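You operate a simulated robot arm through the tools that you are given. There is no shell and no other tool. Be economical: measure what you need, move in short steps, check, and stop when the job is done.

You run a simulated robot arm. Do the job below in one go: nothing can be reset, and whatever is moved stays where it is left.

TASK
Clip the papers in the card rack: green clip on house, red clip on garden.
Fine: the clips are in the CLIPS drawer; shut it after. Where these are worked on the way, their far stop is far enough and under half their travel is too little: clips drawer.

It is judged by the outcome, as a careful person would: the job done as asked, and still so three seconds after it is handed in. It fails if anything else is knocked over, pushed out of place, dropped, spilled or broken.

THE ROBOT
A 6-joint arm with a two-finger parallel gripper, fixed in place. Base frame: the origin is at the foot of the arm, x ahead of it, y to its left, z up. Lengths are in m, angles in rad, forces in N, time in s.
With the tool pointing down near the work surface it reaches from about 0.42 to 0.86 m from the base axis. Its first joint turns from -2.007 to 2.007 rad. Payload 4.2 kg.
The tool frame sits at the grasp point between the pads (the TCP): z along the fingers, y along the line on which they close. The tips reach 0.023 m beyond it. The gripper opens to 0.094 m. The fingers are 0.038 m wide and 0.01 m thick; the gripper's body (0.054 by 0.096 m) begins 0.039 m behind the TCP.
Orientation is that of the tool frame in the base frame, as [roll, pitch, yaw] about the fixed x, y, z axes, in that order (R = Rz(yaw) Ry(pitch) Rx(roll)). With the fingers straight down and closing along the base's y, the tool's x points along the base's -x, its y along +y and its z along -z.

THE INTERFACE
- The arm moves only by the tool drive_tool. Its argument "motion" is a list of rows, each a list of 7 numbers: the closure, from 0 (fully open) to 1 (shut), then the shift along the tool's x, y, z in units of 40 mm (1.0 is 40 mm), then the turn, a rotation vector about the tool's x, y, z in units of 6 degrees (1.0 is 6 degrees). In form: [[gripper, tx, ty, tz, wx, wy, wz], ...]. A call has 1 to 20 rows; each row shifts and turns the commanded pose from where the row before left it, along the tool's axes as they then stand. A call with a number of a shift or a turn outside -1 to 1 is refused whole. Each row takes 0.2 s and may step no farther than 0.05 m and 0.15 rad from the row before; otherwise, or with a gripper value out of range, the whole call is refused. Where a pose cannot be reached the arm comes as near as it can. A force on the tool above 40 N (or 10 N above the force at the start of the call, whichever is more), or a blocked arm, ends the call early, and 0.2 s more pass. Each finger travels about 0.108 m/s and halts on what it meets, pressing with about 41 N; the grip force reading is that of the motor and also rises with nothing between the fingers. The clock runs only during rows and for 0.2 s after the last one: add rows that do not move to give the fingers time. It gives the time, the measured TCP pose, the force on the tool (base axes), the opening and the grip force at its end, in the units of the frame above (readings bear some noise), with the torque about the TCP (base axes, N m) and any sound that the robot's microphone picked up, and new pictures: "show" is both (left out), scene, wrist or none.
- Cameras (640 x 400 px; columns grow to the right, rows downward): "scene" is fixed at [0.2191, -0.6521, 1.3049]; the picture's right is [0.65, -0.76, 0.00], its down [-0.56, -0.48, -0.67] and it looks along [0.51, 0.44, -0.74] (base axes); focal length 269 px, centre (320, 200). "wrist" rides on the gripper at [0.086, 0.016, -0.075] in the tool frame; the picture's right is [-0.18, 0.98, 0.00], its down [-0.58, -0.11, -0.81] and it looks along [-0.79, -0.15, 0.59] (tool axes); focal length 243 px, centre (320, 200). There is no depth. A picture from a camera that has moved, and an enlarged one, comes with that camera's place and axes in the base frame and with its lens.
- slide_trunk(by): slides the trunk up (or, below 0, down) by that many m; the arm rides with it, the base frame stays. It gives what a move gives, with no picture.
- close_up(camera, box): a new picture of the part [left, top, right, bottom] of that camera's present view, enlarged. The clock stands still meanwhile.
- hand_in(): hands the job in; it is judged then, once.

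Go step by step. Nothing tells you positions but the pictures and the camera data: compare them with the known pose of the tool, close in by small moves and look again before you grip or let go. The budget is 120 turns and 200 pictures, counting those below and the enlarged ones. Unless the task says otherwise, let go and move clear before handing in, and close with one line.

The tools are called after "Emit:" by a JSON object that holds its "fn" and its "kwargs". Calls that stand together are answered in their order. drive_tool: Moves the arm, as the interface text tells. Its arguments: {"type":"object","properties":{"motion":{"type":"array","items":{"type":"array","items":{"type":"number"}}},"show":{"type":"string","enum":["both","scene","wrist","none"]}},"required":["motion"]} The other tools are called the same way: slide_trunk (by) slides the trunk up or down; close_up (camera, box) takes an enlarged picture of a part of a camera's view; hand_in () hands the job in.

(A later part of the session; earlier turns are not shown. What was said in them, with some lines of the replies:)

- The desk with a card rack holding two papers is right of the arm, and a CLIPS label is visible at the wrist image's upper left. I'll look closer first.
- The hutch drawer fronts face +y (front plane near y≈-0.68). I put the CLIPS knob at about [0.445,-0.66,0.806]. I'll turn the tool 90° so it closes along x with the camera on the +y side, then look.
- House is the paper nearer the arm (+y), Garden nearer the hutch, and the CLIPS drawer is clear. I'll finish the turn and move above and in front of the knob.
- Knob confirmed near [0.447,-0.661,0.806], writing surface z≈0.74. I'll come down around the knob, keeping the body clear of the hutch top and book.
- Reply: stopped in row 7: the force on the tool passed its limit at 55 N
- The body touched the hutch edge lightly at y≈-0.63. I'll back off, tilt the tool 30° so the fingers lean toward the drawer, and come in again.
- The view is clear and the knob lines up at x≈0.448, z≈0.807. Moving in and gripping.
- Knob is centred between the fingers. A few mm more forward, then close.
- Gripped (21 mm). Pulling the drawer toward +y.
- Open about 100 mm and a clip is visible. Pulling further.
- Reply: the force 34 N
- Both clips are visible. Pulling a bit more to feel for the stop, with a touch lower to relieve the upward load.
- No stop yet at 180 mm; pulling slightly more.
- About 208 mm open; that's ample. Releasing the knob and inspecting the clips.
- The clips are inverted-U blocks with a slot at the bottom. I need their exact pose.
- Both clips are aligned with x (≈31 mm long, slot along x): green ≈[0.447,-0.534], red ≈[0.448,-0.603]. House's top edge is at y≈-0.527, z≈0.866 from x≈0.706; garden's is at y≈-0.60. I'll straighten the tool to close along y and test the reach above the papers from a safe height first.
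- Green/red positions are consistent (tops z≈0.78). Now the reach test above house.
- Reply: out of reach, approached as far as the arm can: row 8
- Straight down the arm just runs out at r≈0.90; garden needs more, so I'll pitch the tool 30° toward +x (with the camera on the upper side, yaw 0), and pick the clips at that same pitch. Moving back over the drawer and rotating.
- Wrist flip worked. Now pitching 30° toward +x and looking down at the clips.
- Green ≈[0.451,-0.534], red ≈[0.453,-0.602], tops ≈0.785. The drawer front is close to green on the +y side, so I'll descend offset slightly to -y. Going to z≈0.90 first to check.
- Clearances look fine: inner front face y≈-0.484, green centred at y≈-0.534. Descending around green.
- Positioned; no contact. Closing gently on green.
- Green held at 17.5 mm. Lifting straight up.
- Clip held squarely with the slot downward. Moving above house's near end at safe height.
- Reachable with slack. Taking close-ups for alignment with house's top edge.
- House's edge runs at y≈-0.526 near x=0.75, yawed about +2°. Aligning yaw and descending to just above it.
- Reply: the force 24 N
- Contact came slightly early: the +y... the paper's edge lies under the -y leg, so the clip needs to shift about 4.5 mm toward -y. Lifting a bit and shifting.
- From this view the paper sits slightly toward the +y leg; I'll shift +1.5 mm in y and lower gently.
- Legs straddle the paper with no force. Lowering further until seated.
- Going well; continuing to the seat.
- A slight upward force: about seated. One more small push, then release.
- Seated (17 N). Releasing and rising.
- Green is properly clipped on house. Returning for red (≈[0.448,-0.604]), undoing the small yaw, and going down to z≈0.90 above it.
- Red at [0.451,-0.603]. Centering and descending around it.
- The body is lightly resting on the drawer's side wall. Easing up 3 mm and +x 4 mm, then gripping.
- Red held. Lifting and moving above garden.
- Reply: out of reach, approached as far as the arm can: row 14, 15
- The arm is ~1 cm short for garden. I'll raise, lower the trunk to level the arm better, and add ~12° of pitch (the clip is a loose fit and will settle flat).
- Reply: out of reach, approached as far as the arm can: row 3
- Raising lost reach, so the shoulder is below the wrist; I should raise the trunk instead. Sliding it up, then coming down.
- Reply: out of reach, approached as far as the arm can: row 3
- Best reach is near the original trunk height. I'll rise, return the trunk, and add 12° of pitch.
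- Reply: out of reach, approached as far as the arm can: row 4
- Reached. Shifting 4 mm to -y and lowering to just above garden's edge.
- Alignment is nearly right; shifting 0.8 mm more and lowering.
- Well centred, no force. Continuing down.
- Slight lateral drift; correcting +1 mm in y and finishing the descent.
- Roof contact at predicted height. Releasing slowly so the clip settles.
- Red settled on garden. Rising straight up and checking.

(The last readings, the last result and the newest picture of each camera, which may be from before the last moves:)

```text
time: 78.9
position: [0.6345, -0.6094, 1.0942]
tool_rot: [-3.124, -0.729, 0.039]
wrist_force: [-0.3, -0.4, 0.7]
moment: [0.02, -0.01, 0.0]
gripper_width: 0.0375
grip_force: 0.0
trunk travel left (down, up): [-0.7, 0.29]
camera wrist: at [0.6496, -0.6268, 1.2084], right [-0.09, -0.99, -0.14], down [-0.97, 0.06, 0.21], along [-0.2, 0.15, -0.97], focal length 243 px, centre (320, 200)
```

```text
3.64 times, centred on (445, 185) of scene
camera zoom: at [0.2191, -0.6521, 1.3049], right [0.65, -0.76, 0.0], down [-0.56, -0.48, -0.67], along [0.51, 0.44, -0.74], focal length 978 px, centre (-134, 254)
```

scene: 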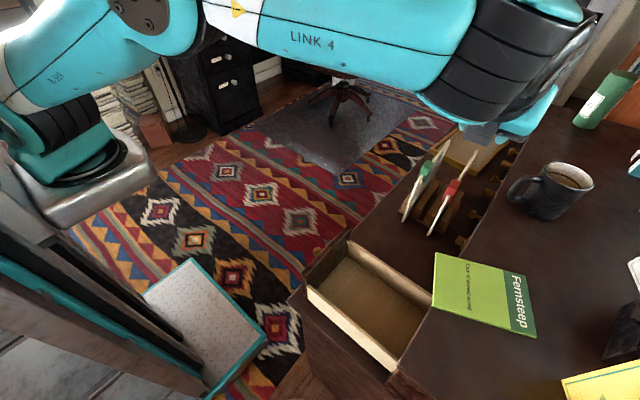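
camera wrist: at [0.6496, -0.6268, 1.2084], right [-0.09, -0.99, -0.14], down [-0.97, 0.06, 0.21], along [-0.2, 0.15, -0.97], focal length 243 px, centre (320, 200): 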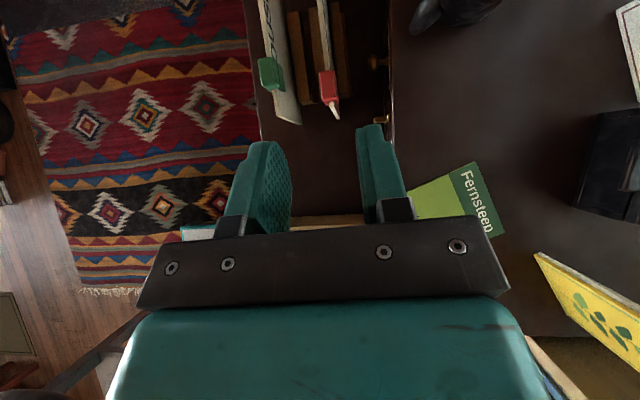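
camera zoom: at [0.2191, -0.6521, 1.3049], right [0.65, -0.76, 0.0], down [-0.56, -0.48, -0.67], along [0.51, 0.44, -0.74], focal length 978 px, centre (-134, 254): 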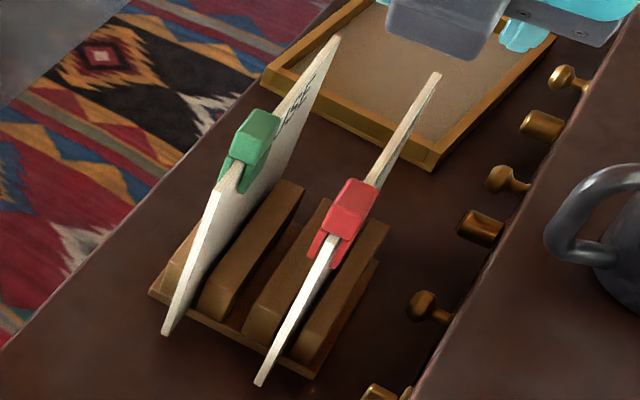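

Both clips are correctly seated. Now to close the drawer: back over it and re-orient to the pose I used for the knob.

Emit:
{"fn": "drive_tool", "kwargs": {"motion": [[0.6, -0.84, 0, -0.75, 0, 0, 0], [0.6, -0.84, 0, -0.75, 0, 0, 0], [0.6, -0.84, 0, -0.75, 0, 0, 0], [0.6, -0.84, 0, -0.75, 0, 0, 0], [0.6, 0, -1, 0, 0, -1, 0], [0.6, 0, -1, 0, 0, -1, 0], [0.6, 0, -1, 0, 0, -1, 0], [0.6, 0, -1, 0, 0, -1, 0], [0.6, 0, -1, 0, 0, -1, 0], [0.6, 0, 0, 0, 0, -1, 0], [0.6, 0, 0, 0, 0, -1, 0], [0.6, 0, 0, 0, 0, 0, 0]], "show": "none"}}

Emit:
{"fn": "drive_tool", "kwargs": {"motion": [[0.5, 0, 0, 0, 0, 0, -1], [0.5, 0, 0, 0, 0, 0, -1], [0.5, 0, 0, 0, 0, 0, -1], [0.5, 0, 0, 0, 0, 0, -1], [0.5, 0, 0, 0, 0, 0, -1], [0.5, 0, 0, 0, 0, 0, -1], [0.5, 0, 0, 0, 0, 0, -1], [0.5, 0, 0, 0, 0, 0, -1], [0.5, 0, 0, 0, 0, 0, -1], [0.5, 0, 0, 0, 0, 0, -1], [0.5, 0, 0, 0, 0, 0, -1], [0.5, 0, 0, 0, 0, 0, -1], [0.5, 0, 0, 0, 0, 0, -1], [0.5, 0, 0, 0, 0, 0, -1], [0.5, 0, 0, 0, 0, 0, -0.6], [0.5, 0, 0, 0, 0, 0, 0]]}}

```text
time: 81.5
position: [0.4436, -0.4176, 1.0963]
tool_rot: [-3.127, 0.007, 0.049]
wrist_force: [0.6, 0.1, -0.5]
moment: [0.0, -0.02, 0.03]
gripper_width: 0.0378
grip_force: 0.0
trunk travel left (down, up): [-0.7, 0.29]
```

```text
time: 84.9
position: [0.4434, -0.4164, 1.0979]
tool_rot: [-3.138, -0.012, 1.579]
wrist_force: [-0.2, -0.6, -0.6]
moment: [0.03, -0.03, -0.02]
gripper_width: 0.0471
grip_force: 0.1
trunk travel left (down, up): [-0.7, 0.29]
camera wrist: at [0.4586, -0.3305, 1.1736], right [0.98, -0.18, -0.01], down [-0.1, -0.59, 0.8], along [-0.14, -0.79, -0.6], focal length 243 px, centre (320, 200)
```

scene: 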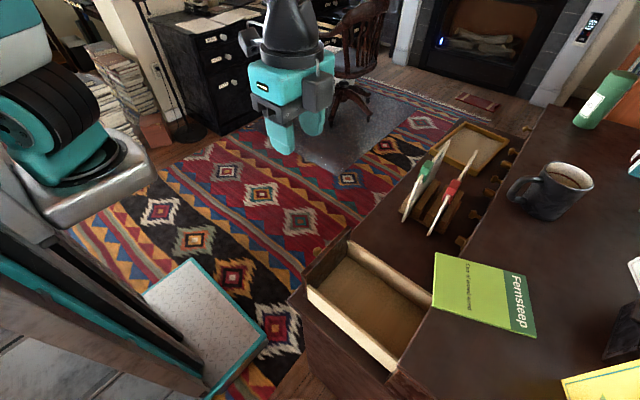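
wrist: 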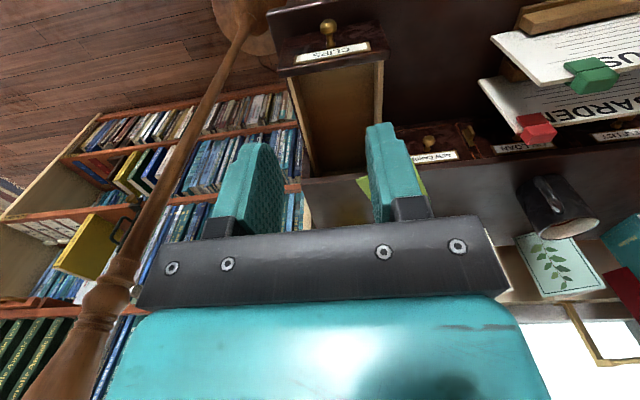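

Knob still at [0.447,-0.448]. Tilting and approaching along the finger direction.

Emit:
{"fn": "drive_tool", "kwargs": {"motion": [[0.25, 0.4, 0.08, 0.8, 0, 0, 0], [0.25, 0.35, 0, 1, 0, 0, 0], [0.25, 0, 0, 1, 0, 0, 0], [0.25, 0, 0, 1, 0, 0, 0], [0.25, 0, 0, 1, 0, 0, 0], [0.25, 0, 0, 0, 0, -1, 0], [0.25, 0, 0, 0, 0, -1, 0], [0.25, 0, 0, 0, 0, -1, 0], [0.25, 0, 0, 0, 0, -1, 0], [0.25, 0, 0, 0, 0, -1, 0], [0.25, 0, 0, 0, 0, 0, 0]], "show": "wrist"}}

```text
time: 87.3
position: [0.446, -0.3842, 0.9051]
tool_rot: [-3.139, 0.512, 1.58]
wrist_force: [0.4, 0.2, -0.5]
moment: [0.01, 0.01, 0.0]
gripper_width: 0.0703
grip_force: 0.1
trunk travel left (down, up): [-0.7, 0.29]
camera wrist: at [0.4608, -0.2719, 0.9286], right [0.98, -0.15, 0.09], down [-0.1, -0.11, 0.99], along [-0.14, -0.98, -0.13], focal length 243 px, centre (320, 200)
```

wrist: 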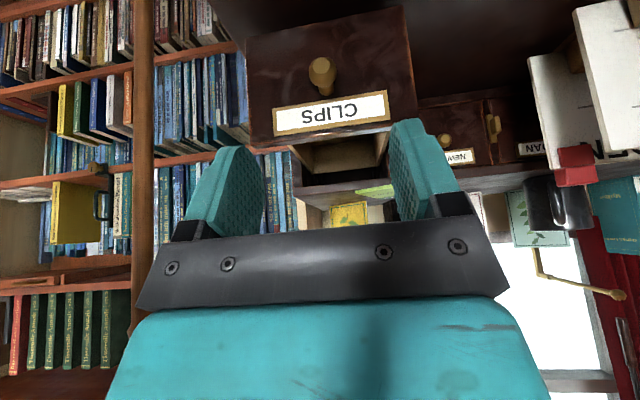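

Emit:
{"fn": "drive_tool", "kwargs": {"motion": [[0.25, -0.05, 0.02, 0.72, 0, 0, 0], [0.25, -0.05, 0, 0.72, 0, 0, 0], [0.25, -0.05, 0, 0.72, 0, 0, 0], [0.25, -0.04, 0, 0.72, 0, 0, 0], [0.25, 0, 0, 0, 0, 0, 0], [0.6, 0, 0, 0, 0, 0, 0], [1, 0, 0, 0, 0, 0, 0], [1, 0, 0, 0, 0, 0, 0]], "show": "wrist"}}

```text
time: 89.1
position: [0.4458, -0.4471, 0.8075]
tool_rot: [-3.135, 0.51, 1.581]
wrist_force: [-9.7, 3.3, -3.3]
moment: [-0.46, 0.09, -0.24]
gripper_width: 0.022
grip_force: 45.7
trunk travel left (down, up): [-0.7, 0.29]
camera wrist: at [0.4622, -0.3349, 0.832], right [0.98, -0.15, 0.08], down [-0.1, -0.11, 0.99], along [-0.14, -0.98, -0.13], focal length 243 px, centre (320, 200)
```

wrist: 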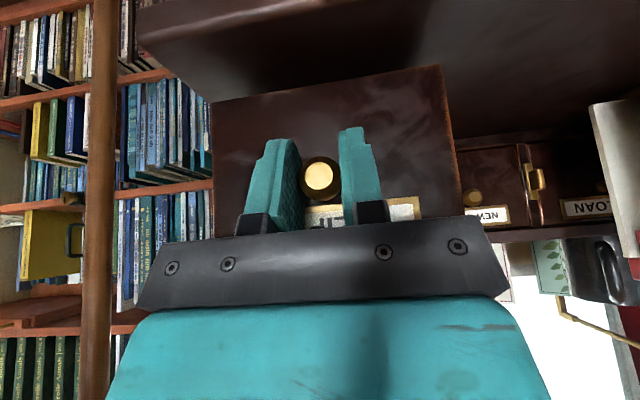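

Gripped. Pushing the drawer shut.

Emit:
{"fn": "drive_tool", "kwargs": {"motion": [[1, -0.3, -0.004, 0.17, 0, 0, 0], [1, -0.3, -0.004, 0.17, 0, 0, 0], [1, -0.3, -0.004, 0.17, 0, 0, 0], [1, -0.3, -0.004, 0.17, 0, 0, 0], [1, -0.3, -0.004, 0.17, 0, 0, 0], [1, -0.3, -0.004, 0.17, 0, 0, 0], [1, -0.3, -0.004, 0.17, 0, 0, 0], [1, -0.3, -0.004, 0.17, 0, 0, 0], [1, -0.3, -0.004, 0.17, 0, 0, 0], [1, -0.3, -0.004, 0.17, 0, 0, 0], [1, -0.3, -0.004, 0.17, 0, 0, 0], [1, -0.3, -0.004, 0.17, 0, 0, 0], [1, -0.3, -0.004, 0.17, 0, 0, 0], [1, -0.3, -0.004, 0.17, 0, 0, 0], [1, -0.2, -0.004, 0.11, 0, 0, 0], [1, 0, 0, 0, 0, 0, 0]]}}

```text
time: 92.5
position: [0.4475, -0.6489, 0.8082]
tool_rot: [-3.139, 0.511, 1.582]
wrist_force: [18.1, 0.2, -7.5]
moment: [-0.27, 0.09, -0.1]
gripper_width: 0.0218
grip_force: 44.9
trunk travel left (down, up): [-0.7, 0.29]
camera wrist: at [0.4617, -0.5365, 0.8322], right [0.98, -0.15, 0.09], down [-0.1, -0.11, 0.99], along [-0.14, -0.98, -0.13], focal length 243 px, centre (320, 200)
```

scene: 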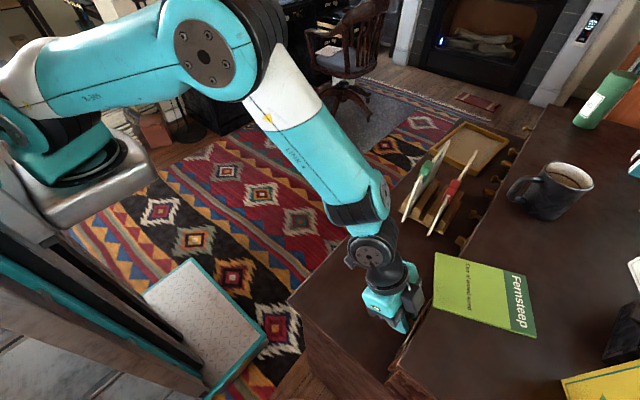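
wrist: 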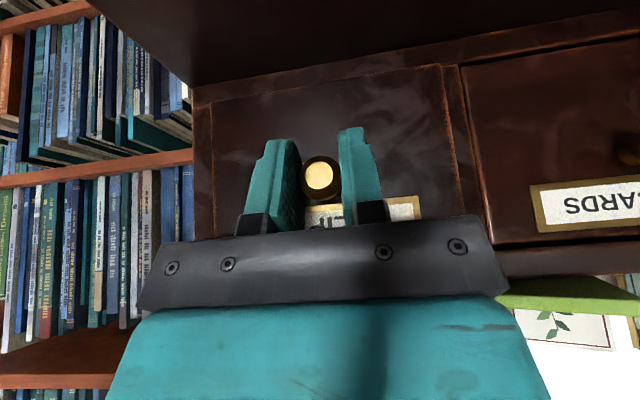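

Almost closed (~8 mm left). Pushing the last bit until it stops.

Emit:
{"fn": "drive_tool", "kwargs": {"motion": [[1, -0.09, -0.03, 0.05, 0, 0, 0], [1, -0.09, 0, 0.05, 0, 0, 0], [1, -0.07, 0, 0.04, 0, 0, 0], [1, -0.05, 0, 0.03, 0, 0, 0], [1, 0, 0, 0, 0, 0, 0]], "show": "wrist"}}

```text
time: 93.5
position: [0.4469, -0.6577, 0.808]
tool_rot: [-3.141, 0.5, 1.585]
wrist_force: [6.3, 22.5, 17.5]
moment: [0.38, 0.02, -0.36]
gripper_width: 0.0218
grip_force: 45.4
trunk travel left (down, up): [-0.7, 0.29]
stopped in row 4: the force on the tool passed its limit at 46 N (the readings are from after the stop); the commanded pose is now the measured one
camera wrist: at [0.4612, -0.5451, 0.8333], right [0.99, -0.15, 0.09], down [-0.11, -0.12, 0.99], along [-0.14, -0.98, -0.14], focal length 243 px, centre (320, 200)
```

wrist: 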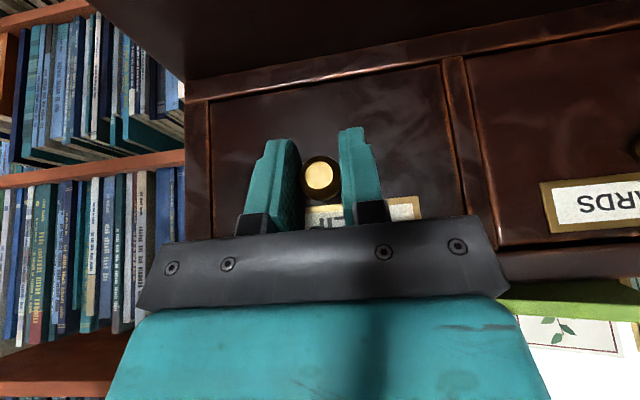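

Drawer is flush, at its stop. Releasing straight and backing away.

Emit:
{"fn": "drive_tool", "kwargs": {"motion": [[0.6, 0, 0, 0, 0, 0, 0], [0.4, 0, 0, 0, 0, 0, 0], [0.3, 0, 0, 0, 0, 0, 0], [0.3, 0.35, 0, -0.2, 0, 0, 0], [0.3, 0.45, 0, -0.4, 0, 0, 0], [0.3, 0.45, 0, -0.8, 0, 0, 0], [0.3, 0.3, 0, -0.9, 0, 0, 0], [0.3, 0.3, 0, -0.9, 0, 0, 0], [0.3, 0.3, 0, -0.9, 0, 0, 0], [0.3, 0, 0, -0.9, 0, 0, 0], [0.3, 0, 0, 0, 0, 0, 0]]}}

Emit:
{"fn": "close_up", "kwargs": {"camera": "scene", "box": [380, 120, 560, 380]}}

```text
time: 95.9
position: [0.4462, -0.4838, 0.9412]
tool_rot: [-3.137, 0.503, 1.583]
wrist_force: [0.0, 0.1, 0.4]
moment: [-0.04, -0.02, 0.02]
gripper_width: 0.0657
grip_force: 0.0
trunk travel left (down, up): [-0.7, 0.29]
camera wrist: at [0.4599, -0.3707, 0.966], right [0.98, -0.15, 0.09], down [-0.1, -0.12, 0.99], along [-0.14, -0.98, -0.14], focal length 243 px, centre (320, 200)
```

scene: 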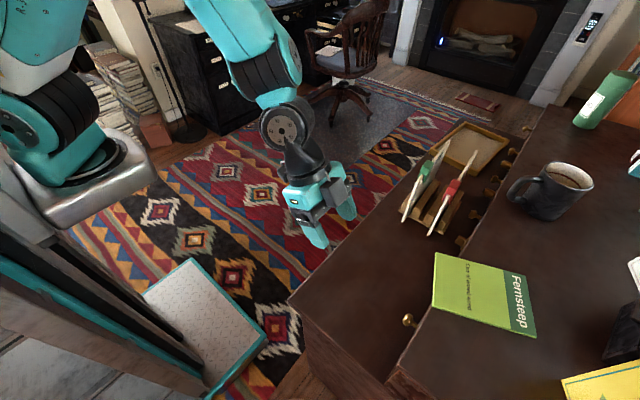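
wrist: 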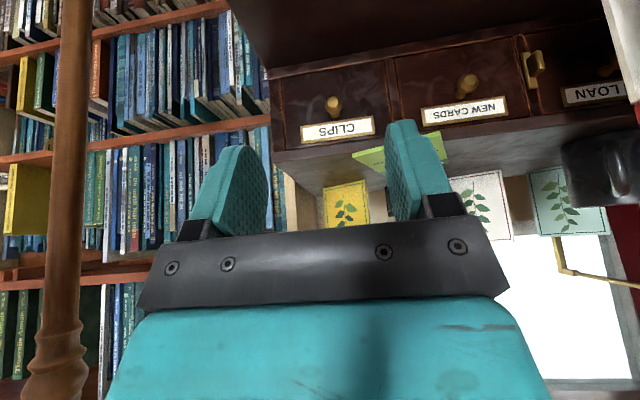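

```text
1.54 times, centred on (470, 250) of scene
camera zoom: at [0.2191, -0.6521, 1.3049], right [0.65, -0.76, 0.0], down [-0.56, -0.48, -0.67], along [0.51, 0.44, -0.74], focal length 414 px, centre (89, 123)
```

zoom: 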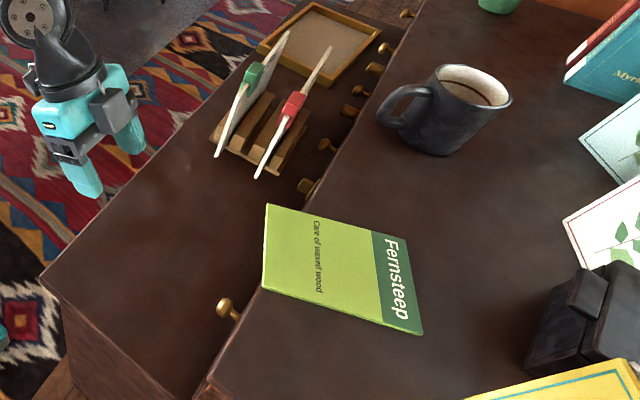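

The drawer is shut, both clips are seated on their papers, the arm is clear, and nothing else has moved.

Emit:
{"fn": "hand_in", "kwargs": {}}

```text
The job is handed in.
```

The green clip is on the house paper, the red clip is on the garden paper, and the CLIPS drawer is shut.
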